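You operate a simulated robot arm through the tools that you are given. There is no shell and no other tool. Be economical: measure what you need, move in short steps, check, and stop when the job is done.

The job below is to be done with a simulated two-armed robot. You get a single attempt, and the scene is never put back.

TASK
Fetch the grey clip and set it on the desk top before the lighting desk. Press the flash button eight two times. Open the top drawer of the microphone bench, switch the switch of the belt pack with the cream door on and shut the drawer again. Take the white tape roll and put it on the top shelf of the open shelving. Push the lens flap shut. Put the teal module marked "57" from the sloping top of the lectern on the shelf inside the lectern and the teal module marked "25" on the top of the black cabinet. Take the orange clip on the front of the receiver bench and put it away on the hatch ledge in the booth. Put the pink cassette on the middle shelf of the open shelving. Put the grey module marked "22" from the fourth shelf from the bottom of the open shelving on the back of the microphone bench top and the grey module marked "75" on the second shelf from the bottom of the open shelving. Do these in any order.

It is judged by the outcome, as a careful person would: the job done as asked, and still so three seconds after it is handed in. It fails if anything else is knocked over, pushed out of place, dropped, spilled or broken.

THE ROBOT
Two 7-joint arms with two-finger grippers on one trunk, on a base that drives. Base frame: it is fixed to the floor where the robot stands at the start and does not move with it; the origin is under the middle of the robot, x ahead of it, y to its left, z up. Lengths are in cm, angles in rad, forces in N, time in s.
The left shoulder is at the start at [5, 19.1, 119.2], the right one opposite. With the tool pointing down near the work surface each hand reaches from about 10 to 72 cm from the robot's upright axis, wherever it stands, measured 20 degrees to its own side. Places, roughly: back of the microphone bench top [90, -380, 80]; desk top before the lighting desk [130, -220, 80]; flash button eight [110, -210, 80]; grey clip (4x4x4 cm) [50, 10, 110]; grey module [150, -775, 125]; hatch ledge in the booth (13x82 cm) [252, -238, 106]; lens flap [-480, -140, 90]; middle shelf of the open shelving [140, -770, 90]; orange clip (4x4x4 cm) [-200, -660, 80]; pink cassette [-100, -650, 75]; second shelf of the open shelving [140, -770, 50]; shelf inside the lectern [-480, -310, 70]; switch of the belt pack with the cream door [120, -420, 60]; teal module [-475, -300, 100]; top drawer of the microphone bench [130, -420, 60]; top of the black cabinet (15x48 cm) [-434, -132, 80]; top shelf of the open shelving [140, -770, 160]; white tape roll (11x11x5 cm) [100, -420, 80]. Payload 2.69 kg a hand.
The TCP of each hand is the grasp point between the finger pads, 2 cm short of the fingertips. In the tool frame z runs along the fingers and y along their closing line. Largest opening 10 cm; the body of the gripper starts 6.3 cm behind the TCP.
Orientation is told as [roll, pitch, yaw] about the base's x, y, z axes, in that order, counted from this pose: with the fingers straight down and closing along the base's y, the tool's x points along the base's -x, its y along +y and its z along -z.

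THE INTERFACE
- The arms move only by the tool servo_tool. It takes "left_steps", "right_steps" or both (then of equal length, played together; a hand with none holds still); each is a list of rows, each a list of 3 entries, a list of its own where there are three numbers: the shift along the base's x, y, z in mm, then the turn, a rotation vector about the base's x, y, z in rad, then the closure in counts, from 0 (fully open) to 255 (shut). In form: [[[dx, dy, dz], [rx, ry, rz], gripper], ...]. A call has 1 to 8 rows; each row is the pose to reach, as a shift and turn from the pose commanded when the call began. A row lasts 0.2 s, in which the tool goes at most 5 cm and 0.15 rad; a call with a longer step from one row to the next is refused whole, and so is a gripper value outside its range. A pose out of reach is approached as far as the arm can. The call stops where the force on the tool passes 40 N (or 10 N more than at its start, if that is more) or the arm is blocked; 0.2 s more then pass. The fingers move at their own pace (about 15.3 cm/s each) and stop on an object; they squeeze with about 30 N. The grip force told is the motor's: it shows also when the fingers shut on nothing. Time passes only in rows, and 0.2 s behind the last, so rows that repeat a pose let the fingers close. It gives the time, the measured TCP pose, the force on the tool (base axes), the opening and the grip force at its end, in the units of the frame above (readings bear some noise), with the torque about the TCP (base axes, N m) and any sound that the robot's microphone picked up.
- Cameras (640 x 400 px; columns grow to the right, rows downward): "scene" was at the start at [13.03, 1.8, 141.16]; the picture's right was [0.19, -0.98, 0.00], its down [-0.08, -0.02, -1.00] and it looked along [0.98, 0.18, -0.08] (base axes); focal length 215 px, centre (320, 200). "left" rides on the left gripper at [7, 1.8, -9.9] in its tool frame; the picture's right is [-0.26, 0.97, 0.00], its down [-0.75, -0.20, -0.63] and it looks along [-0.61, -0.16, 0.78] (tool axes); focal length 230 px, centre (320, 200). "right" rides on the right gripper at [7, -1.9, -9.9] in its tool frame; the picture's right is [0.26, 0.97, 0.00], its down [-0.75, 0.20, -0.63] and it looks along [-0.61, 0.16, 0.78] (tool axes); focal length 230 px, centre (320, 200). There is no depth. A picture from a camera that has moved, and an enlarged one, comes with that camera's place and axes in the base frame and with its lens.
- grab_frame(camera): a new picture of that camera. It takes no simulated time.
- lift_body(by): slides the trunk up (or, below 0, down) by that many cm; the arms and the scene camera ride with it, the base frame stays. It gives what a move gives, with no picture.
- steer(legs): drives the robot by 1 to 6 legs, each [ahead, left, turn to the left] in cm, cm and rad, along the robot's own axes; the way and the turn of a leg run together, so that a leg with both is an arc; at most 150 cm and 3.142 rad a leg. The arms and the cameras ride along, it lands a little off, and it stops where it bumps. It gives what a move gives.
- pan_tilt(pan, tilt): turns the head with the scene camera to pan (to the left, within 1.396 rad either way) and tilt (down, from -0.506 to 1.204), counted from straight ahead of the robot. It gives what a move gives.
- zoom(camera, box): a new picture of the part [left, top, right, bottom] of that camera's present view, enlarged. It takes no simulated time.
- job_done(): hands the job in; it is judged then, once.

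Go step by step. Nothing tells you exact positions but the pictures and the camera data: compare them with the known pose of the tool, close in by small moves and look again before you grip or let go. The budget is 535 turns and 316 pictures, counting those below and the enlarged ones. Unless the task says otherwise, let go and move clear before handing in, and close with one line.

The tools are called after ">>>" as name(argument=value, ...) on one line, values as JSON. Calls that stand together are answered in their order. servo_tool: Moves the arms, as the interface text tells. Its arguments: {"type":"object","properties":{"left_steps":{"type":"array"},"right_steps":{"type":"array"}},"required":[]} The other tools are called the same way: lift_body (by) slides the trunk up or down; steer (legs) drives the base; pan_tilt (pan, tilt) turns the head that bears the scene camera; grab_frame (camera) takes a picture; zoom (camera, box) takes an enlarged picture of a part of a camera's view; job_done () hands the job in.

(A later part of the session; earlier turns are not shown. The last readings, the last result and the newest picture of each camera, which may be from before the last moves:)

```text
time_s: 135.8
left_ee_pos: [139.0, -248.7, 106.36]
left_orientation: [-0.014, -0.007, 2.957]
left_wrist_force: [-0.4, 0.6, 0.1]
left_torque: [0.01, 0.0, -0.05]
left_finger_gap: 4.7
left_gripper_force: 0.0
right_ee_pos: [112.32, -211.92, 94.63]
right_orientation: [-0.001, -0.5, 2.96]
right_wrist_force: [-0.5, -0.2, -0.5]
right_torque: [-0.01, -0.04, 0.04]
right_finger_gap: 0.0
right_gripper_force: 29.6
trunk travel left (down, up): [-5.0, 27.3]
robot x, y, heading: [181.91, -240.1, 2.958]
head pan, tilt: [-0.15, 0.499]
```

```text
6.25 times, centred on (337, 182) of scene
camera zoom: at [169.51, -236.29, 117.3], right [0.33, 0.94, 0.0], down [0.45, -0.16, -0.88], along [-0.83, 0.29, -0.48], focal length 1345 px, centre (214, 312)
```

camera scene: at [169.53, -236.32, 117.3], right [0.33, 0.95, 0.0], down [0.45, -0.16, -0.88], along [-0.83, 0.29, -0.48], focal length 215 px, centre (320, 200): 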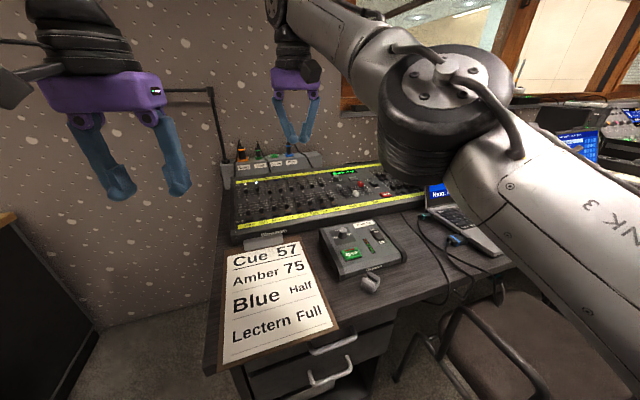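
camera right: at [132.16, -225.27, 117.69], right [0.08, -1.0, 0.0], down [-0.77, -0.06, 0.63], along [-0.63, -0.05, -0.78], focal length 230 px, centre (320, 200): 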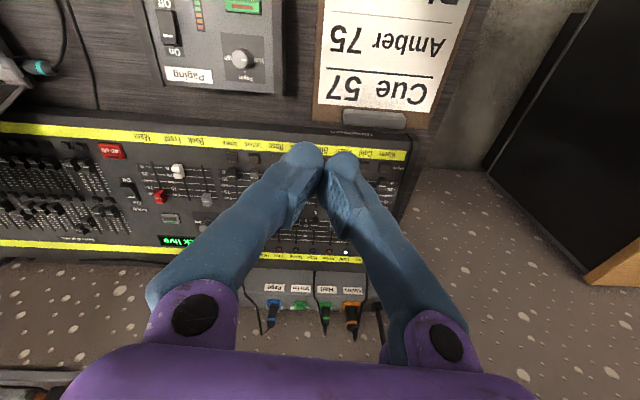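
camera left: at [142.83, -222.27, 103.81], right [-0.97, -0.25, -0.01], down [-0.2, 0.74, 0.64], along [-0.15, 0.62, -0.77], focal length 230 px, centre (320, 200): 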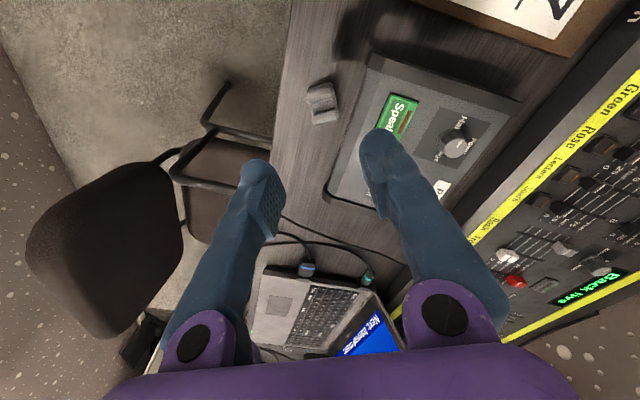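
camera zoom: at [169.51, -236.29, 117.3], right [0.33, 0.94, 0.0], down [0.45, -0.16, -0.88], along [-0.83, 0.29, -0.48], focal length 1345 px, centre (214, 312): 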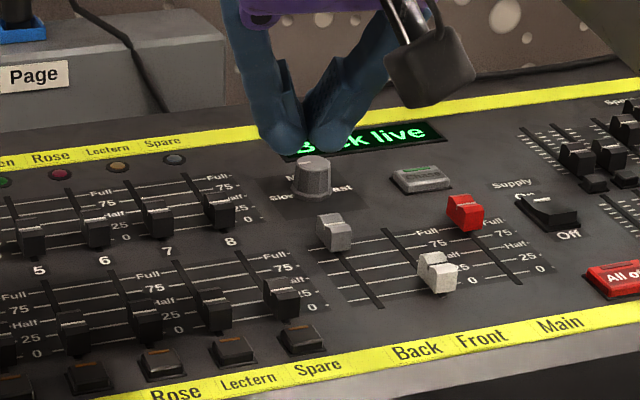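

Tip is aligned laterally; lower to just above the button and check.

>>> servo_tool(right_steps=[[[0, 3, -40], [0, 0, 0], 255], [[0, 3, -75], [0, 0, 0], 255]])

>>> zoom(camera="scene", box=[305, 165, 369, 229])

>>> grab_frame(camera="right")

```text
time_s: 136.4
left_ee_pos: [138.92, -248.71, 106.27]
left_orientation: [-0.015, -0.006, 2.956]
left_wrist_force: [-0.8, -0.7, -1.2]
left_torque: [-0.02, 0.0, -0.01]
left_finger_gap: 4.73
left_gripper_force: 0.0
right_ee_pos: [112.52, -211.37, 87.1]
right_orientation: [-0.001, -0.499, 2.957]
right_wrist_force: [-0.6, 0.1, -0.7]
right_torque: [-0.03, -0.02, 0.02]
right_finger_gap: 0.02
right_gripper_force: 29.5
trunk travel left (down, up): [-5.0, 27.3]
robot x, y, heading: [182.16, -240.18, 2.958]
head pan, tilt: [-0.15, 0.499]
```

```text
6.25 times, centred on (337, 197) of scene
camera zoom: at [169.51, -236.3, 117.3], right [0.33, 0.94, 0.0], down [0.45, -0.16, -0.88], along [-0.83, 0.29, -0.48], focal length 1345 px, centre (214, 219)
```

zoom: 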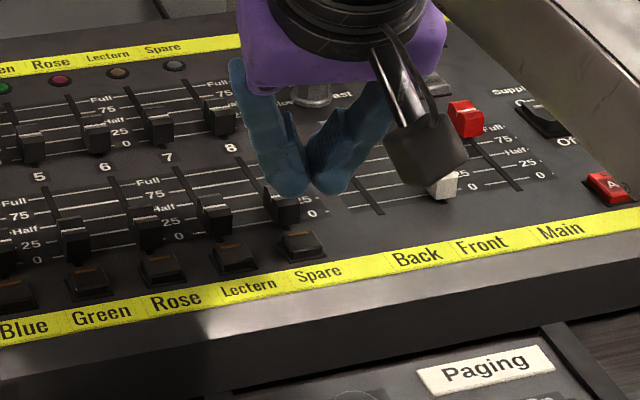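

```text
253 pictures are left
camera right: at [123.66, -211.62, 92.54], right [0.05, -0.99, -0.13], down [-0.39, -0.13, 0.91], along [-0.92, 0.01, -0.39], focal length 230 px, centre (320, 200)
```

right: 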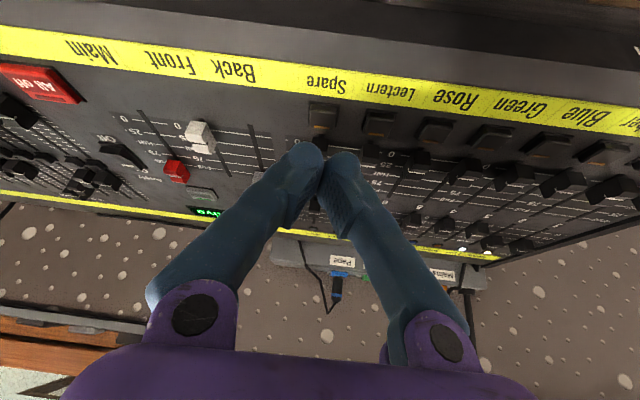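

Aligned within a few mm. Press slowly once.

>>> servo_tool(right_steps=[[[-6, 4, -25], [0, 0, 0], 255], [[-6, 4, -38], [0, 0, 0], 255], [[-6, 4, -44], [0, 0, 0], 255]])

>>> zoom(camera="scene", box=[305, 165, 369, 229])

```text
time_s: 137.2
left_ee_pos: [138.78, -248.62, 106.31]
left_orientation: [-0.013, -0.007, 2.956]
left_wrist_force: [0.5, -0.3, 0.2]
left_torque: [-0.02, 0.0, 0.01]
left_finger_gap: 4.73
left_gripper_force: 0.1
right_ee_pos: [111.96, -211.23, 82.67]
right_orientation: [-0.002, -0.501, 2.96]
right_wrist_force: [-0.5, 0.7, 0.7]
right_torque: [-0.01, -0.02, 0.03]
right_finger_gap: 0.01
right_gripper_force: 29.1
trunk travel left (down, up): [-5.0, 27.3]
robot x, y, heading: [182.08, -240.28, 2.958]
head pan, tilt: [-0.15, 0.499]
```

```text
6.25 times, centred on (337, 197) of scene
camera zoom: at [169.53, -236.31, 117.3], right [0.33, 0.94, 0.0], down [0.45, -0.16, -0.88], along [-0.83, 0.29, -0.48], focal length 1345 px, centre (214, 219)
```

zoom: 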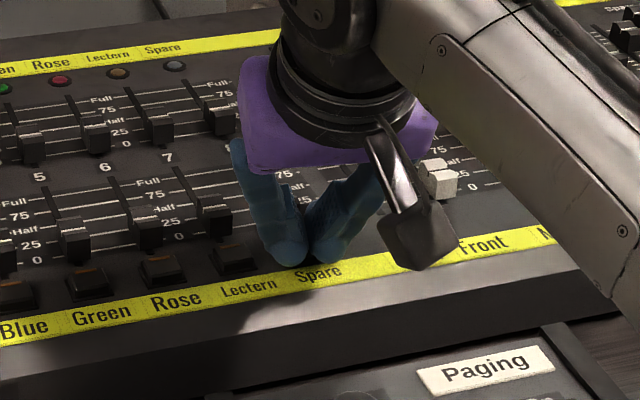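

No contact yet: the tip seems slightly too near the front. Raise, move 11 mm further back, and press down.

>>> servo_tool(right_steps=[[[0, 0, 15], [0, 0, 0], 255], [[-11, 2, 15], [0, 0, 0], 255], [[-11, 2, 5], [0, 0, 0], 255], [[-11, 2, 0], [0, 0, 0], 255]])

>>> zoom(camera="scene", box=[305, 165, 369, 229])

>>> grab_frame(camera="right")

```text
time_s: 138.2
left_ee_pos: [138.87, -248.64, 106.26]
left_orientation: [-0.014, -0.009, 2.957]
left_wrist_force: [0.4, 0.3, -0.2]
left_torque: [0.0, -0.01, 0.0]
left_finger_gap: 4.7
left_gripper_force: 0.0
right_ee_pos: [110.85, -211.05, 82.94]
right_orientation: [-0.003, -0.501, 2.958]
right_wrist_force: [-0.1, 0.2, 0.7]
right_torque: [0.0, -0.01, 0.0]
right_finger_gap: 0.02
right_gripper_force: 29.7
trunk travel left (down, up): [-5.0, 27.3]
robot x, y, heading: [182.25, -240.16, 2.958]
head pan, tilt: [-0.15, 0.499]
```

```text
6.25 times, centred on (337, 197) of scene
camera zoom: at [169.53, -236.31, 117.3], right [0.33, 0.94, 0.0], down [0.45, -0.16, -0.88], along [-0.83, 0.29, -0.48], focal length 1345 px, centre (214, 219)
```

zoom: 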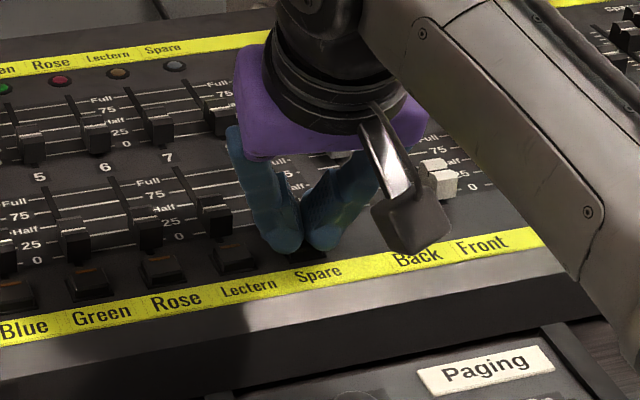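

```text
250 pictures are left
camera right: at [122.04, -211.15, 88.3], right [0.05, -0.99, -0.12], down [-0.39, -0.13, 0.91], along [-0.92, 0.01, -0.39], focal length 230 px, centre (320, 200)
```

right: 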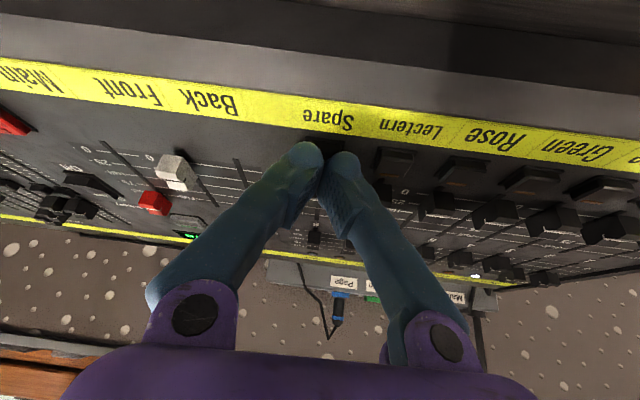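

Now the tips lie over the button; press down further in small steps.

>>> servo_tool(right_steps=[[[0, 0, -4], [0, 0, 0], 255], [[0, 0, -8], [0, 0, 0], 255]])

```text
time_s: 138.8
left_ee_pos: [138.95, -248.78, 106.4]
left_orientation: [-0.013, -0.007, 2.957]
left_wrist_force: [0.0, -0.4, -0.2]
left_torque: [0.03, 0.0, -0.01]
left_finger_gap: 4.71
left_gripper_force: 0.0
right_ee_pos: [110.8, -211.01, 82.28]
right_orientation: [-0.003, -0.505, 2.959]
right_wrist_force: [-1.7, 1.6, 12.0]
right_torque: [-0.03, -0.01, 0.03]
right_finger_gap: 0.6
right_gripper_force: 29.5
trunk travel left (down, up): [-5.0, 27.3]
robot x, y, heading: [182.2, -240.12, 2.957]
head pan, tilt: [-0.15, 0.499]
heard: click
```

Heard a click: first press. Now release fully and look.

>>> servo_tool(right_steps=[[[0, 0, 10], [0, 0, 0], 255], [[0, 0, 22], [0, 0, 0], 255]])

>>> zoom(camera="scene", box=[305, 165, 369, 229])

```text
time_s: 139.4
left_ee_pos: [138.93, -248.71, 106.29]
left_orientation: [-0.013, -0.008, 2.955]
left_wrist_force: [-0.8, 0.7, 0.4]
left_torque: [0.02, 0.02, -0.02]
left_finger_gap: 4.7
left_gripper_force: 0.0
right_ee_pos: [110.83, -210.9, 84.11]
right_orientation: [-0.001, -0.497, 2.959]
right_wrist_force: [-0.2, 0.2, 1.0]
right_torque: [0.03, 0.01, 0.07]
right_finger_gap: 0.03
right_gripper_force: 29.4
trunk travel left (down, up): [-5.0, 27.3]
robot x, y, heading: [182.08, -240.11, 2.955]
head pan, tilt: [-0.15, 0.499]
```

```text
6.25 times, centred on (337, 197) of scene
camera zoom: at [169.54, -236.32, 117.29], right [0.33, 0.94, 0.0], down [0.45, -0.16, -0.88], along [-0.83, 0.29, -0.48], focal length 1345 px, centre (214, 219)
```

zoom: 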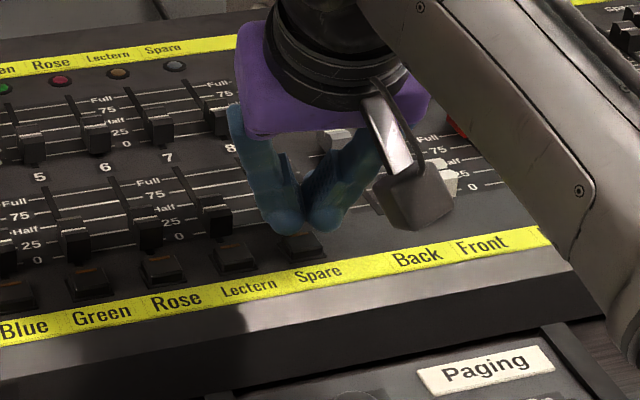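

Second press: down the same amount, then up.

>>> servo_tool(right_steps=[[[0, 0, -10], [0, 0, 0], 255], [[0, 0, -18], [0, 0, 0], 255], [[0, 0, -22], [0, 0, 0], 255]])

```text
time_s: 140.2
left_ee_pos: [139.02, -248.59, 106.25]
left_orientation: [-0.015, -0.007, 2.958]
left_wrist_force: [-0.5, -0.3, -0.2]
left_torque: [0.01, 0.01, 0.03]
left_finger_gap: 4.72
left_gripper_force: 0.1
right_ee_pos: [110.81, -210.87, 82.38]
right_orientation: [-0.001, -0.506, 2.96]
right_wrist_force: [-1.4, 3.1, 12.1]
right_torque: [-0.02, 0.05, -0.03]
right_finger_gap: 0.59
right_gripper_force: 29.3
trunk travel left (down, up): [-5.0, 27.3]
robot x, y, heading: [182.31, -240.26, 2.96]
head pan, tilt: [-0.15, 0.499]
heard: click
```

Second click. Raise and retract the right hand.

>>> servo_tool(right_steps=[[[0, 0, 30], [0, 0, 0], 255], [[20, 0, 75], [0, 0, 0], 255], [[60, -10, 105], [0, 0, 0], 255], [[100, -10, 130], [-0.028, -0.147, 0], 255], [[140, -10, 150], [-0.055, -0.294, 0], 200], [[170, -10, 180], [-0.08, -0.43, 0], 100], [[190, -10, 210], [-0.092, -0.49, 0], 0]])

>>> zoom(camera="scene", box=[225, 140, 425, 265])

```text
refused: row 3 steps farther than a row can; nothing moved
```

```text
3.20 times, centred on (325, 202) of scene
camera zoom: at [169.64, -236.34, 117.34], right [0.33, 0.94, 0.0], down [0.45, -0.16, -0.88], along [-0.83, 0.29, -0.48], focal length 688 px, centre (304, 192)
```

zoom: 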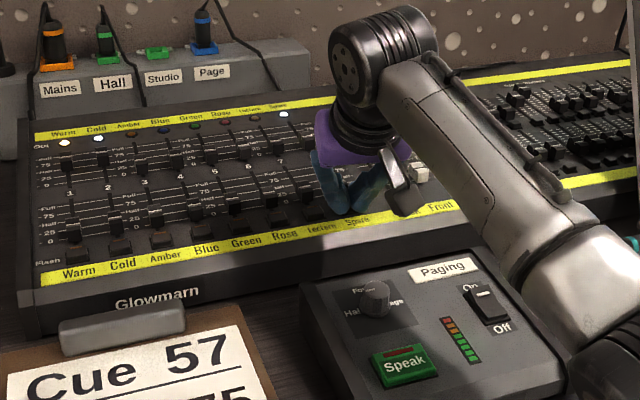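

The channel 8 lamp is lit while pressed, confirming. Now retract.

>>> servo_tool(right_steps=[[[0, 0, 30], [0, 0, 0], 255], [[10, 0, 75], [0, 0, 0], 255], [[45, -5, 105], [0, 0, 0], 255], [[85, -10, 130], [-0.028, -0.147, 0], 255], [[125, -10, 150], [-0.055, -0.294, 0], 200], [[155, -10, 180], [-0.08, -0.43, 0], 100], [[175, -10, 210], [-0.092, -0.49, 0], 0]])

>>> pan_tilt(pan=1.2, tilt=0.5)

>>> grab_frame(camera="scene")

```text
time_s: 141.8
left_ee_pos: [138.99, -248.62, 106.43]
left_orientation: [-0.014, -0.007, 2.957]
left_wrist_force: [-0.1, 0.1, 0.1]
left_torque: [0.02, 0.02, -0.04]
left_finger_gap: 4.74
left_gripper_force: 0.0
right_ee_pos: [128.16, -211.72, 103.12]
right_orientation: [-0.001, -0.002, 2.956]
right_wrist_force: [0.1, -0.3, 0.5]
right_torque: [0.02, 0.0, -0.01]
right_finger_gap: 10.0
right_gripper_force: 0.0
trunk travel left (down, up): [-5.0, 27.3]
robot x, y, heading: [181.94, -239.8, 2.959]
head pan, tilt: [-0.15, 0.499]
```

```text
time_s: 143.3
left_ee_pos: [138.98, -248.74, 106.24]
left_orientation: [-0.015, -0.006, 2.956]
left_wrist_force: [0.0, 0.6, -0.2]
left_torque: [0.02, -0.01, 0.01]
left_finger_gap: 4.72
left_gripper_force: 0.1
right_ee_pos: [128.17, -211.89, 102.98]
right_orientation: [-0.001, -0.003, 2.958]
right_wrist_force: [0.4, -0.5, 0.2]
right_torque: [-0.02, 0.0, -0.01]
right_finger_gap: 9.98
right_gripper_force: 0.0
trunk travel left (down, up): [-5.0, 27.3]
robot x, y, heading: [181.96, -240.3, 2.961]
head pan, tilt: [1.201, 0.499]
```

```text
247 pictures are left
camera scene: at [173.34, -247.03, 117.3], right [-0.85, 0.53, 0.0], down [0.25, 0.41, -0.88], along [-0.46, -0.75, -0.48], focal length 215 px, centre (320, 200)
```

scene: 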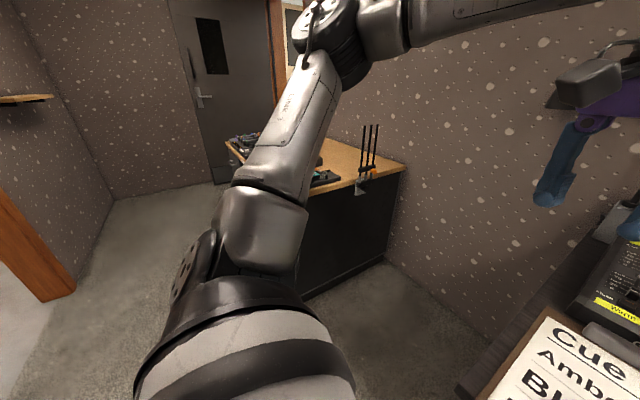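

Now to the microphone bench drawers: back off and slide along the aisle, facing -x.

>>> steer(legs=[[-24.6, -4.5, 0], [-15, 81, 0], [-15, 81, 0.18]])

>>> pan_tilt(pan=0.0, tilt=0.7)

>>> grab_frame(camera="scene")

```text
time_s: 159.3
left_ee_pos: [173.59, -420.7, 106.28]
left_orientation: [-0.014, -0.007, 3.139]
left_wrist_force: [-0.1, 0.2, -0.4]
left_torque: [-0.02, -0.02, 0.01]
left_finger_gap: 4.68
left_gripper_force: 0.2
right_ee_pos: [156.33, -386.42, 103.01]
right_orientation: [-0.001, -0.002, 3.139]
right_wrist_force: [-0.6, -0.3, 0.0]
right_torque: [-0.01, -0.01, 0.0]
right_finger_gap: 10.0
right_gripper_force: 0.0
trunk travel left (down, up): [-5.0, 27.3]
robot x, y, heading: [214.26, -404.49, 3.138]
head pan, tilt: [1.201, 0.499]
```

```text
time_s: 160.8
left_ee_pos: [173.53, -420.64, 106.23]
left_orientation: [-0.012, -0.007, 3.14]
left_wrist_force: [0.6, 0.4, -0.2]
left_torque: [0.03, -0.02, -0.03]
left_finger_gap: 4.71
left_gripper_force: 0.0
right_ee_pos: [156.28, -386.28, 103.01]
right_orientation: [-0.001, -0.002, 3.14]
right_wrist_force: [-0.7, 0.4, 0.4]
right_torque: [0.03, 0.01, 0.02]
right_finger_gap: 10.0
right_gripper_force: 0.1
trunk travel left (down, up): [-5.0, 27.3]
robot x, y, heading: [214.45, -404.81, 3.138]
head pan, tilt: [0.0, 0.7]
```

```text
246 pictures are left
camera scene: at [201.9, -404.34, 115.53], right [0.0, 1.0, 0.0], down [0.64, 0.0, -0.77], along [-0.77, 0.0, -0.64], focal length 215 px, centre (320, 200)
```

scene: 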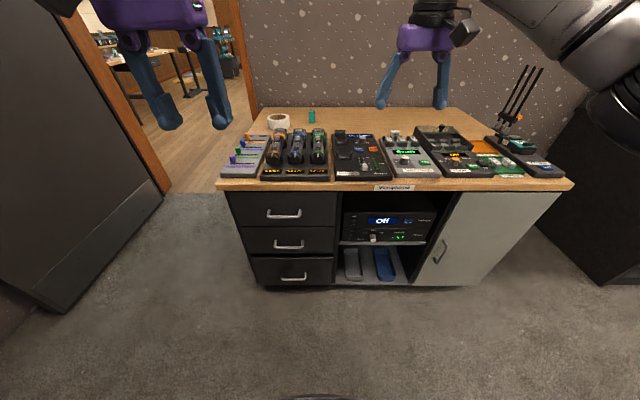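

I see the drawers: top handle bar at about [147, −417, 63.5]. I'll turn the left hand to point at the bench with the fingers closing vertically.

>>> servo_tool(left_steps=[[[-10, 0, 0], [0.0864, 0.0864, 0.0864], 0], [[-25, 0, 0], [0.1727, 0.1727, 0.1727], 0], [[-40, 0, 0], [0.259, 0.259, 0.259], 0], [[-55, 0, 0], [0.3455, 0.3455, 0.3455], 0], [[-70, 0, 0], [0.4318, 0.4318, 0.4318], 0], [[-80, 0, 0], [0.518, 0.518, 0.518], 0], [[-80, 0, 0], [0.6046, 0.6046, 0.6046], 0]])

>>> servo_tool(left_steps=[[[0, 0, 0], [0.0864, 0.0864, 0.0864], 0], [[0, 0, 0], [0.1727, 0.1727, 0.1727], 0], [[0, 0, 0], [0.259, 0.259, 0.259], 0], [[0, 0, 0], [0.3455, 0.3455, 0.3455], 0], [[0, 0, 0], [0.4318, 0.4318, 0.4318], 0], [[0, 0, 0], [0.518, 0.518, 0.518], 0], [[0, 0, 0], [0.6046, 0.6046, 0.6046], 0]])

>>> grab_frame(camera="scene")

```text
time_s: 162.3
left_ee_pos: [165.56, -420.66, 106.45]
left_orientation: [-0.802, -0.346, -2.35]
left_wrist_force: [0.4, -0.2, 0.2]
left_torque: [-0.01, 0.01, 0.0]
left_finger_gap: 10.01
left_gripper_force: 0.1
right_ee_pos: [156.3, -386.36, 102.99]
right_orientation: [0.001, -0.002, 3.14]
right_wrist_force: [-0.1, 0.3, -0.2]
right_torque: [-0.03, 0.01, 0.01]
right_finger_gap: 10.0
right_gripper_force: 0.0
trunk travel left (down, up): [-5.0, 27.3]
robot x, y, heading: [214.32, -404.52, 3.137]
head pan, tilt: [0.0, 0.7]
```

```text
time_s: 163.9
left_ee_pos: [165.2, -423.79, 112.65]
left_orientation: [-1.573, -0.019, -1.566]
left_wrist_force: [0.9, 0.1, -0.2]
left_torque: [0.02, -0.01, 0.01]
left_finger_gap: 10.02
left_gripper_force: 0.1
left hand out of reach, approached as far as the arm can: row 6, 7
right_ee_pos: [156.33, -386.4, 102.97]
right_orientation: [0.002, 0.001, 3.141]
right_wrist_force: [-0.1, -0.2, -0.3]
right_torque: [0.0, 0.01, 0.03]
right_finger_gap: 10.01
right_gripper_force: 0.1
trunk travel left (down, up): [-5.0, 27.3]
robot x, y, heading: [214.63, -404.27, 3.141]
head pan, tilt: [0.0, 0.7]
```

```text
245 pictures are left
camera scene: at [201.88, -404.32, 115.52], right [0.0, 1.0, 0.0], down [0.64, 0.0, -0.76], along [-0.76, 0.0, -0.64], focal length 215 px, centre (320, 200)
```

scene: 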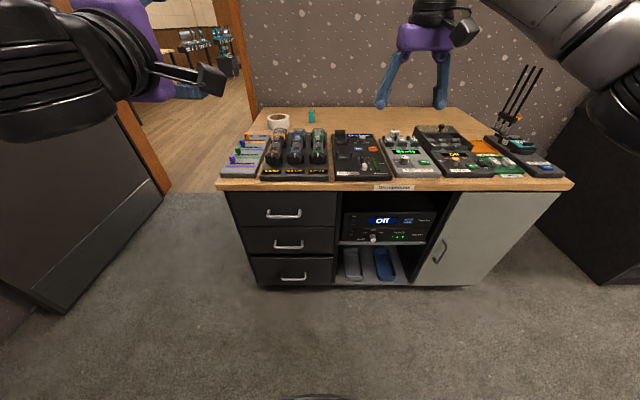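

Orientation good. Lower to handle height in front of the drawer.

>>> servo_tool(left_steps=[[[0, 10, -45], [0, 0, 0], 0], [[0, 20, -93], [0, 0, 0], 0], [[0, 30, -140], [0, 0, 0], 0], [[0, 40, -187], [0, 0, 0], 0], [[0, 50, -235], [0, 0, 0], 0], [[0, 60, -283], [0, 0, 0], 0], [[0, 68, -330], [0, 0, 0], 0], [[0, 68, -378], [0, 0, 0], 0]])

>>> servo_tool(left_steps=[[[0, 0, -45], [0, 0, 0], 0], [[0, 0, -90], [0, 0, 0], 0], [[0, 0, -112], [0, 0, 0], 0]])

>>> grab_frame(camera="scene")

>>> grab_frame(camera="left")

```text
time_s: 165.8
left_ee_pos: [165.84, -435.51, 102.01]
left_orientation: [-1.526, -0.051, -1.596]
left_wrist_force: [0.0, -0.2, -0.7]
left_torque: [0.01, 0.0, 0.0]
left_finger_gap: 10.0
left_gripper_force: 0.1
left hand out of reach, approached as far as the arm can: row 1, 2, 3, 4, 5, 6, 7, 8
right_ee_pos: [156.33, -386.75, 103.17]
right_orientation: [-0.004, -0.001, -3.14]
right_wrist_force: [-0.4, -0.6, 0.4]
right_torque: [0.08, 0.01, 0.02]
right_finger_gap: 10.0
right_gripper_force: 0.0
trunk travel left (down, up): [-5.0, 27.3]
robot x, y, heading: [214.18, -404.62, 3.136]
head pan, tilt: [0.0, 0.7]
```

```text
time_s: 166.6
left_ee_pos: [167.51, -440.45, 96.27]
left_orientation: [-1.507, -0.062, -1.605]
left_wrist_force: [-0.1, -0.9, 0.1]
left_torque: [0.0, -0.02, -0.01]
left_finger_gap: 10.01
left_gripper_force: 0.1
left hand out of reach, approached as far as the arm can: row 1, 2, 3
right_ee_pos: [156.22, -386.46, 102.92]
right_orientation: [0.002, -0.001, 3.14]
right_wrist_force: [0.8, -0.3, 0.2]
right_torque: [0.03, -0.04, 0.02]
right_finger_gap: 9.99
right_gripper_force: 0.0
trunk travel left (down, up): [-5.0, 27.3]
robot x, y, heading: [214.54, -404.23, 3.139]
head pan, tilt: [0.0, 0.7]
```

```text
244 pictures are left
camera scene: at [201.9, -404.34, 115.53], right [0.0, 1.0, 0.0], down [0.64, 0.0, -0.76], along [-0.76, 0.0, -0.64], focal length 215 px, centre (320, 200)
```

scene: 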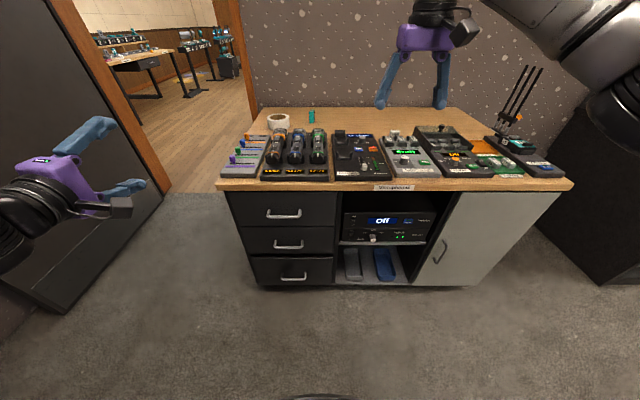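

```text
243 pictures are left
camera left: at [177.73, -434.06, 94.43], right [0.05, -0.32, -0.95], down [0.59, -0.75, 0.29], along [-0.81, -0.57, 0.15], focal length 230 px, centre (320, 200)
```

left: 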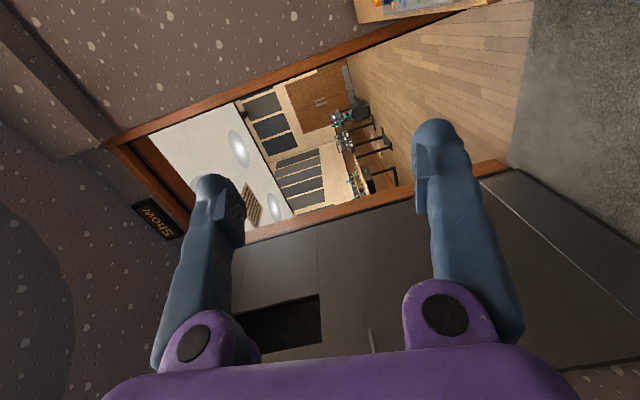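

The left arm is awkward here; I'll put it back upright and out of the way and use the right arm for the drawer.

>>> servo_tool(left_steps=[[[0, 0, 30], [-0.0864, -0.0864, -0.0864], 0], [[0, 0, 60], [-0.1727, -0.1727, -0.1727], 0], [[0, 0, 80], [-0.259, -0.259, -0.259], 0], [[0, 0, 80], [-0.3455, -0.3455, -0.3455], 0], [[0, 0, 80], [-0.4318, -0.4318, -0.4318], 0], [[0, 0, 80], [-0.518, -0.518, -0.518], 0], [[0, 0, 80], [-0.6046, -0.6046, -0.6046], 0]])

>>> servo_tool(left_steps=[[[0, 0, 0], [-0.0864, -0.0864, -0.0864], 0], [[0, 0, 0], [-0.1727, -0.1727, -0.1727], 0], [[0, 0, 0], [-0.259, -0.259, -0.259], 0], [[0, 0, 0], [-0.3455, -0.3455, -0.3455], 0], [[0, 0, 0], [-0.4318, -0.4318, -0.4318], 0], [[0, 0, 0], [-0.518, -0.518, -0.518], 0], [[0, 0, 0], [-0.59, -0.59, -0.59], 0]])

>>> steer(legs=[[0, 26, 0]])

>>> grab_frame(camera="scene")

```text
time_s: 168.2
left_ee_pos: [167.65, -440.68, 104.13]
left_orientation: [-0.718, -0.362, -2.418]
left_wrist_force: [0.7, -0.3, 0.4]
left_torque: [0.03, 0.0, 0.01]
left_finger_gap: 10.0
left_gripper_force: 0.1
right_ee_pos: [156.32, -386.34, 103.02]
right_orientation: [-0.001, -0.001, 3.141]
right_wrist_force: [-0.1, -0.2, -0.7]
right_torque: [-0.03, 0.01, -0.02]
right_finger_gap: 9.99
right_gripper_force: 0.0
trunk travel left (down, up): [-5.0, 27.3]
robot x, y, heading: [214.19, -404.37, 3.136]
head pan, tilt: [0.0, 0.7]
```

```text
time_s: 169.8
left_ee_pos: [167.64, -440.73, 104.13]
left_orientation: [0.03, 0.01, 3.1]
left_wrist_force: [0.5, 0.1, 0.0]
left_torque: [0.01, 0.02, -0.01]
left_finger_gap: 10.0
left_gripper_force: 0.0
right_ee_pos: [156.2, -386.44, 103.02]
right_orientation: [0.001, -0.001, 3.141]
right_wrist_force: [-0.2, 0.2, -0.1]
right_torque: [-0.02, -0.01, -0.02]
right_finger_gap: 10.02
right_gripper_force: 0.0
trunk travel left (down, up): [-5.0, 27.3]
robot x, y, heading: [214.38, -404.69, 3.145]
head pan, tilt: [0.0, 0.7]
```

```text
time_s: 172.7
left_ee_pos: [167.91, -467.69, 104.01]
left_orientation: [0.031, 0.01, 3.108]
left_wrist_force: [0.0, -0.1, 0.5]
left_torque: [0.01, -0.01, -0.01]
left_finger_gap: 10.01
left_gripper_force: 0.0
right_ee_pos: [156.17, -413.27, 102.94]
right_orientation: [-0.001, -0.001, -3.136]
right_wrist_force: [-0.2, 0.3, -0.1]
right_torque: [0.03, 0.02, 0.04]
right_finger_gap: 9.98
right_gripper_force: 0.1
trunk travel left (down, up): [-5.0, 27.3]
robot x, y, heading: [214.37, -431.14, -3.138]
head pan, tilt: [0.0, 0.7]
```

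```text
242 pictures are left
camera scene: at [201.94, -430.93, 115.53], right [0.0, 1.0, 0.0], down [0.64, 0.0, -0.76], along [-0.76, 0.0, -0.64], focal length 215 px, centre (320, 200)
```

scene: 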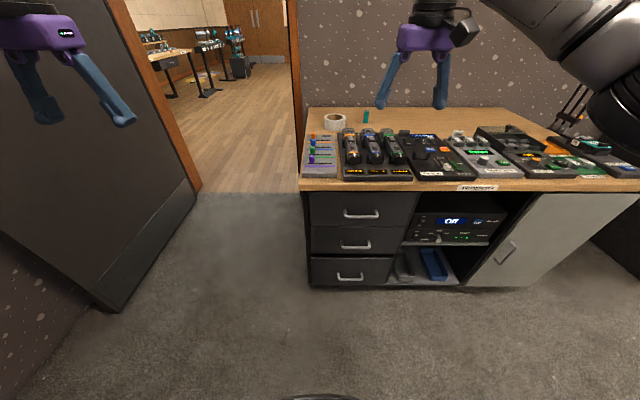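

Handle now triangulated at [149.3, −417, 65]. I'll rotate the right hand to point at the bench, closing vertically.

>>> servo_tool(right_steps=[[[10, 0, 0], [0.0864, 0.0864, 0.0864], 0], [[20, 0, 0], [0.1727, 0.1727, 0.1727], 0], [[30, 0, 0], [0.259, 0.259, 0.259], 0], [[40, 0, 0], [0.3455, 0.3455, 0.3455], 0], [[50, 0, 0], [0.4318, 0.4318, 0.4318], 0], [[60, 0, 0], [0.518, 0.518, 0.518], 0], [[70, 0, 0], [0.6046, 0.6046, 0.6046], 0]])

>>> servo_tool(right_steps=[[[0, 0, 0], [0.0864, 0.0864, 0.0864], 0], [[0, 0, 0], [0.1727, 0.1727, 0.1727], 0], [[0, 0, 0], [0.259, 0.259, 0.259], 0], [[0, 0, 0], [0.3455, 0.3455, 0.3455], 0], [[0, 0, 0], [0.4318, 0.4318, 0.4318], 0], [[0, 0, 0], [0.518, 0.518, 0.518], 0], [[0, 0, 0], [0.6046, 0.6046, 0.6046], 0]])

>>> servo_tool(right_steps=[[[0, 0, -45], [0, 0, 0], 0], [[0, 0, -90], [0, 0, 0], 0], [[0, -10, -140], [0, 0, 0], 0], [[0, -20, -185], [0, 0, 0], 0], [[0, -30, -230], [0, 0, 0], 0], [[0, -37, -275], [0, 0, 0], 0], [[0, -37, -320], [0, 0, 0], 0], [[0, -37, -365], [0, 0, 0], 0]])

>>> grab_frame(camera="scene")

```text
time_s: 174.3
left_ee_pos: [168.01, -467.57, 104.12]
left_orientation: [0.031, 0.009, 3.109]
left_wrist_force: [-1.5, -0.2, 0.7]
left_torque: [0.0, 0.04, 0.02]
left_finger_gap: 10.01
left_gripper_force: 0.0
right_ee_pos: [163.19, -413.15, 102.98]
right_orientation: [-0.791, -0.337, -2.35]
right_wrist_force: [0.2, -0.2, 0.5]
right_torque: [0.0, 0.0, 0.02]
right_finger_gap: 10.02
right_gripper_force: 0.0
trunk travel left (down, up): [-5.0, 27.3]
robot x, y, heading: [214.49, -430.95, -3.14]
head pan, tilt: [0.0, 0.7]
```

```text
time_s: 175.9
left_ee_pos: [167.9, -467.55, 104.17]
left_orientation: [0.031, 0.008, 3.109]
left_wrist_force: [0.7, -0.2, 0.1]
left_torque: [0.0, 0.01, -0.01]
left_finger_gap: 10.01
left_gripper_force: 0.0
right_ee_pos: [163.28, -413.29, 102.99]
right_orientation: [-1.572, 0.006, -1.568]
right_wrist_force: [-0.6, 0.0, -0.1]
right_torque: [0.0, 0.0, -0.02]
right_finger_gap: 9.98
right_gripper_force: 0.0
trunk travel left (down, up): [-5.0, 27.3]
robot x, y, heading: [214.75, -430.72, -3.142]
head pan, tilt: [0.0, 0.7]
```

```text
refused: row 3 steps farther than a row can; nothing moved
```

```text
241 pictures are left
camera scene: at [201.94, -430.89, 115.53], right [0.0, 1.0, 0.0], down [0.64, 0.0, -0.77], along [-0.76, 0.0, -0.64], focal length 215 px, centre (320, 200)
```

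scene: 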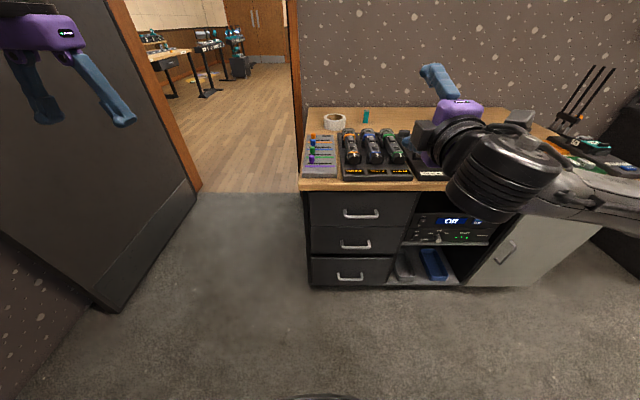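

>>> servo_tool(right_steps=[[[0, 0, -45], [0, 0, 0], 0], [[0, 0, -90], [0, 0, 0], 0], [[0, -10, -135], [0, 0, 0], 0], [[0, -20, -180], [0, 0, 0], 0], [[0, -30, -225], [0, 0, 0], 0], [[0, -37, -270], [0, 0, 0], 0], [[0, -37, -315], [0, 0, 0], 0], [[0, -37, -360], [0, 0, 0], 0]])

>>> grab_frame(camera="scene")

>>> grab_frame(camera="right")

```text
time_s: 177.7
left_ee_pos: [167.96, -467.65, 104.09]
left_orientation: [0.028, 0.009, 3.108]
left_wrist_force: [-0.5, -1.0, 0.1]
left_torque: [0.02, 0.01, -0.01]
left_finger_gap: 10.01
left_gripper_force: 0.1
right_ee_pos: [163.48, -416.76, 67.06]
right_orientation: [-1.571, 0.006, -1.573]
right_wrist_force: [1.1, -0.4, 0.4]
right_torque: [0.0, 0.02, 0.01]
right_finger_gap: 9.99
right_gripper_force: 0.1
trunk travel left (down, up): [-5.0, 27.3]
robot x, y, heading: [214.08, -430.83, -3.14]
head pan, tilt: [0.0, 0.7]
```

```text
240 pictures are left
camera scene: at [201.94, -430.92, 115.53], right [0.0, 1.0, 0.0], down [0.64, 0.0, -0.76], along [-0.76, 0.0, -0.64], focal length 215 px, centre (320, 200)
```

scene: 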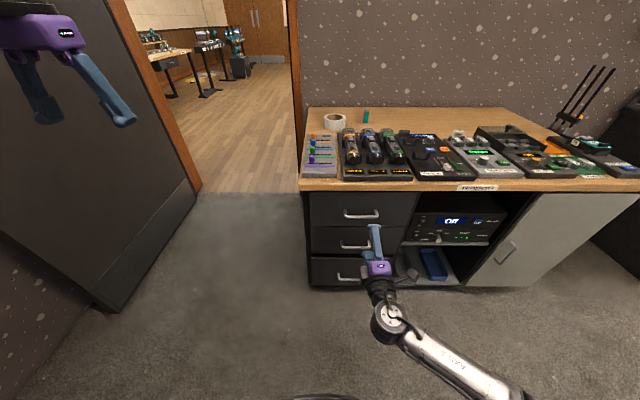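

```text
239 pictures are left
camera right: at [173.44, -409.94, 68.98], right [0.0, 0.26, -0.96], down [0.63, -0.75, -0.2], along [-0.78, -0.61, -0.16], focal length 230 px, centre (320, 200)
```

right: 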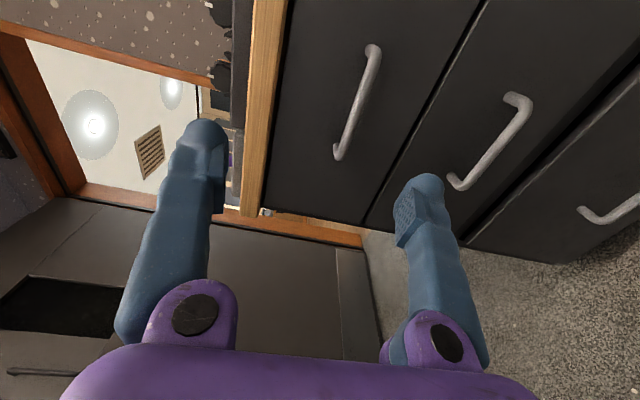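

Handle bar at z≈64.2. Align, narrow the opening, and advance around the bar.

>>> servo_tool(right_steps=[[[0, 0, -27], [0, 0, 0], 128], [[-40, 0, -27], [0, 0, 0], 128], [[-80, 0, -27], [0, 0, 0], 128], [[-105, 0, -27], [0, 0, 0], 128]])

>>> grab_frame(camera="right")

```text
time_s: 178.7
left_ee_pos: [167.96, -467.63, 104.1]
left_orientation: [0.029, 0.008, 3.108]
left_wrist_force: [0.6, 0.4, -0.8]
left_torque: [0.01, 0.01, -0.01]
left_finger_gap: 10.01
left_gripper_force: 0.1
right_ee_pos: [152.61, -416.92, 64.31]
right_orientation: [-1.571, 0.005, -1.57]
right_wrist_force: [0.3, -0.9, -0.7]
right_torque: [0.0, -0.02, 0.0]
right_finger_gap: 4.99
right_gripper_force: 0.1
trunk travel left (down, up): [-5.0, 27.3]
robot x, y, heading: [214.3, -430.98, -3.138]
head pan, tilt: [0.0, 0.7]
```

```text
238 pictures are left
camera right: at [162.63, -409.96, 66.27], right [0.0, 0.26, -0.96], down [0.63, -0.75, -0.2], along [-0.78, -0.61, -0.17], focal length 230 px, centre (320, 200)
```

right: 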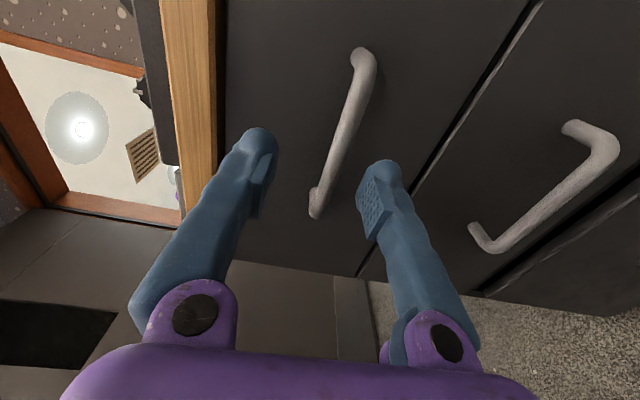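

>>> servo_tool(right_steps=[[[0, 8, -6], [0, 0, 0], 128], [[-10, 8, -6], [0, 0, 0], 128], [[-20, 8, -6], [0, 0, 0], 128]])

>>> grab_frame(camera="right")

```text
time_s: 179.5
left_ee_pos: [168.03, -467.63, 104.16]
left_orientation: [0.029, 0.009, 3.107]
left_wrist_force: [0.0, 0.2, -0.5]
left_torque: [0.0, 0.02, 0.04]
left_finger_gap: 10.02
left_gripper_force: 0.1
right_ee_pos: [150.75, -416.12, 63.66]
right_orientation: [-1.571, 0.003, -1.57]
right_wrist_force: [-0.2, 0.1, 0.3]
right_torque: [0.0, -0.02, -0.02]
right_finger_gap: 4.99
right_gripper_force: 0.0
trunk travel left (down, up): [-5.0, 27.3]
robot x, y, heading: [214.4, -430.98, -3.138]
head pan, tilt: [0.0, 0.7]
```

```text
237 pictures are left
camera right: at [160.67, -409.21, 65.61], right [0.0, 0.26, -0.97], down [0.63, -0.75, -0.2], along [-0.78, -0.61, -0.17], focal length 230 px, centre (320, 200)
```

right: 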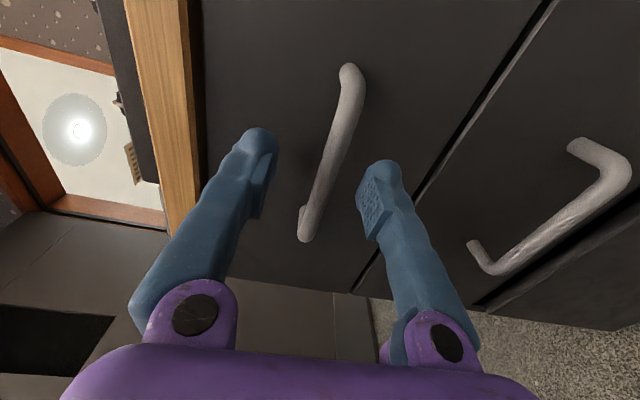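

>>> servo_tool(right_steps=[[[-12, 0, 0], [0, 0, 0], 128], [[-12, 0, 0], [0, 0, 0], 255], [[-12, 0, 0], [0, 0, 0], 255], [[-12, 0, 0], [0, 0, 0], 255]])

>>> grab_frame(camera="right")

```text
time_s: 180.5
left_ee_pos: [167.7, -467.54, 104.01]
left_orientation: [0.031, 0.012, 3.107]
left_wrist_force: [-0.2, -0.1, 0.1]
left_torque: [0.02, -0.02, 0.0]
left_finger_gap: 10.0
left_gripper_force: 0.0
right_ee_pos: [149.57, -416.13, 63.23]
right_orientation: [-1.562, 0.007, -1.57]
right_wrist_force: [0.7, -1.5, -21.1]
right_torque: [-0.22, -0.06, -0.01]
right_finger_gap: 0.61
right_gripper_force: 32.8
trunk travel left (down, up): [-5.0, 27.3]
robot x, y, heading: [214.44, -430.68, -3.139]
head pan, tilt: [0.0, 0.7]
```

```text
236 pictures are left
camera right: at [159.51, -409.16, 65.24], right [0.01, 0.26, -0.96], down [0.63, -0.75, -0.2], along [-0.77, -0.61, -0.17], focal length 230 px, centre (320, 200)
```

right: 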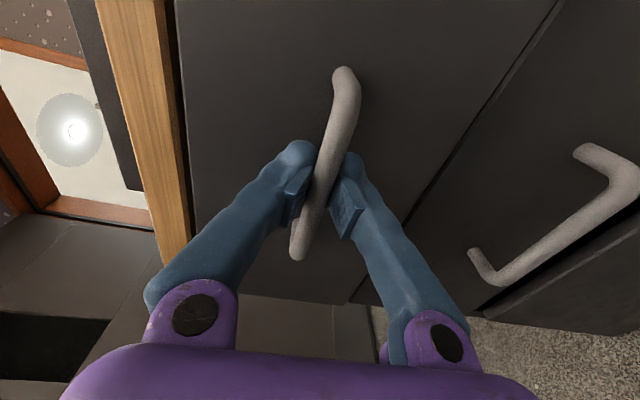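

Bar gripped. Pull the drawer out with gentle steps.

>>> servo_tool(right_steps=[[[5, 0, -4], [0, 0, 0], 255], [[25, 0, -4], [0, 0, 0], 255], [[50, 0, -4], [0, 0, 0], 255], [[75, 0, -4], [0, 0, 0], 255], [[100, 0, -4], [0, 0, 0], 255], [[130, 0, -4], [0, 0, 0], 255], [[160, 0, -4], [0, 0, 0], 255]])

>>> grab_frame(camera="scene")

```text
time_s: 182.1
left_ee_pos: [167.92, -467.51, 104.12]
left_orientation: [0.031, 0.009, 3.109]
left_wrist_force: [-0.8, 0.1, 1.3]
left_torque: [-0.02, 0.02, -0.02]
left_finger_gap: 9.99
left_gripper_force: 0.0
right_ee_pos: [165.61, -416.17, 63.24]
right_orientation: [-1.568, 0.004, -1.569]
right_wrist_force: [0.7, 1.7, -14.3]
right_torque: [-0.19, 0.02, -0.29]
right_finger_gap: 0.59
right_gripper_force: 32.7
trunk travel left (down, up): [-5.0, 27.3]
robot x, y, heading: [214.6, -430.96, -3.139]
head pan, tilt: [0.0, 0.7]
```

```text
235 pictures are left
camera scene: at [201.86, -430.88, 115.51], right [0.0, 1.0, 0.0], down [0.64, 0.0, -0.76], along [-0.76, 0.0, -0.64], focal length 215 px, centre (320, 200)
```

scene: 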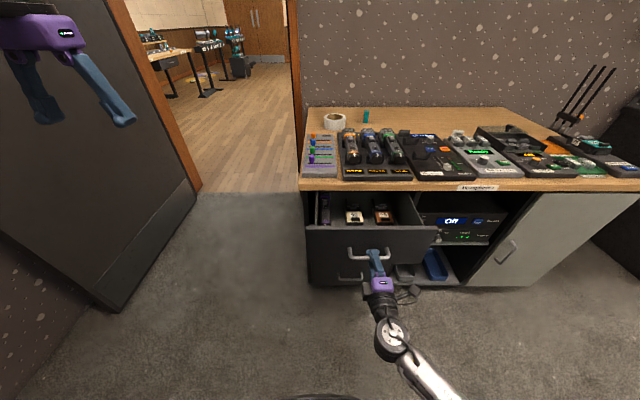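

Drawer opens nicely (16 cm). Pull a bit further and look inside.

>>> servo_tool(right_steps=[[[25, 0, -2], [0, 0, 0], 255], [[50, 0, -2], [0, 0, 0], 255], [[75, 0, -2], [0, 0, 0], 255], [[100, 0, -2], [0, 0, 0], 255]])

>>> zoom(camera="scene", box=[290, 160, 450, 310])

```text
time_s: 182.8
left_ee_pos: [168.06, -467.7, 104.23]
left_orientation: [0.031, 0.006, 3.109]
left_wrist_force: [0.5, -0.4, 0.5]
left_torque: [0.02, -0.01, 0.0]
left_finger_gap: 10.0
left_gripper_force: 0.0
right_ee_pos: [170.7, -415.64, 63.17]
right_orientation: [-1.578, 0.009, -1.568]
right_wrist_force: [0.9, -5.3, -9.7]
right_torque: [-0.29, -0.02, -0.2]
right_finger_gap: 0.6
right_gripper_force: 31.0
trunk travel left (down, up): [-5.0, 27.3]
robot x, y, heading: [214.5, -430.66, -3.135]
head pan, tilt: [0.0, 0.7]
stopped in row 3 (right hand): the force on the tool passed its limit at 54 N (the readings are from after the stop); the commanded pose is now the measured one
```

```text
2.67 times, centred on (370, 235) of scene
camera zoom: at [201.95, -430.97, 115.54], right [-0.01, 1.0, 0.0], down [0.64, 0.0, -0.77], along [-0.77, 0.0, -0.64], focal length 574 px, centre (187, 107)
```

zoom: 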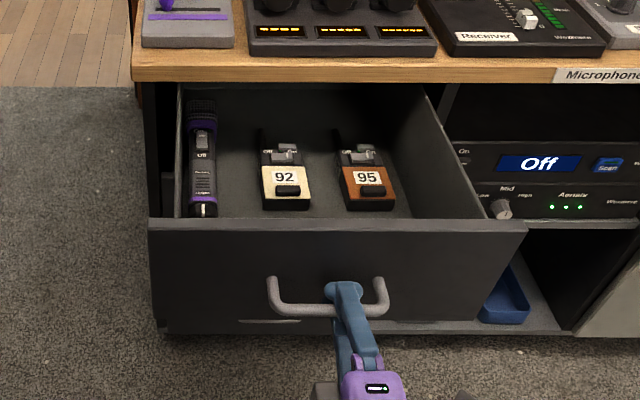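

Fully open. Belt pack with cream door ("92") is on the left. Zoom on its switch.

>>> zoom(camera="scene", box=[350, 190, 400, 222])

```text
12.50 times, centred on (375, 206) of scene
camera zoom: at [201.95, -430.97, 115.54], right [-0.01, 1.0, 0.0], down [0.64, 0.0, -0.77], along [-0.77, 0.0, -0.64], focal length 2690 px, centre (-368, 125)
```

zoom: 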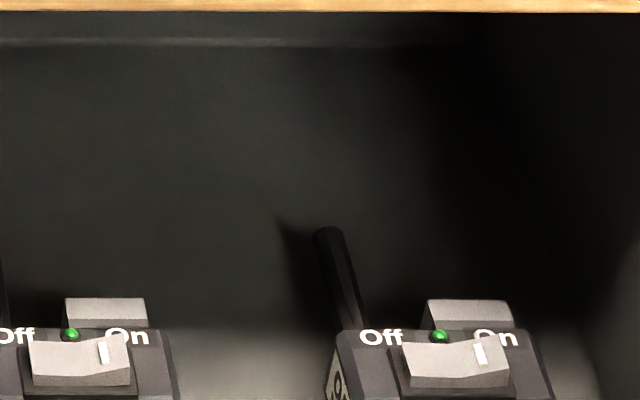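

>>> zoom(camera="scene", box=[335, 205, 399, 245])

```text
10.00 times, centred on (367, 225) of scene
camera zoom: at [201.95, -430.97, 115.54], right [-0.01, 1.0, 0.0], down [0.64, 0.0, -0.77], along [-0.77, 0.0, -0.64], focal length 2152 px, centre (-150, -50)
```

zoom: 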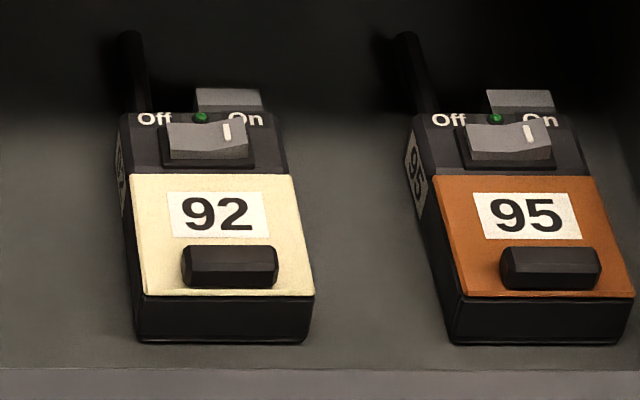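

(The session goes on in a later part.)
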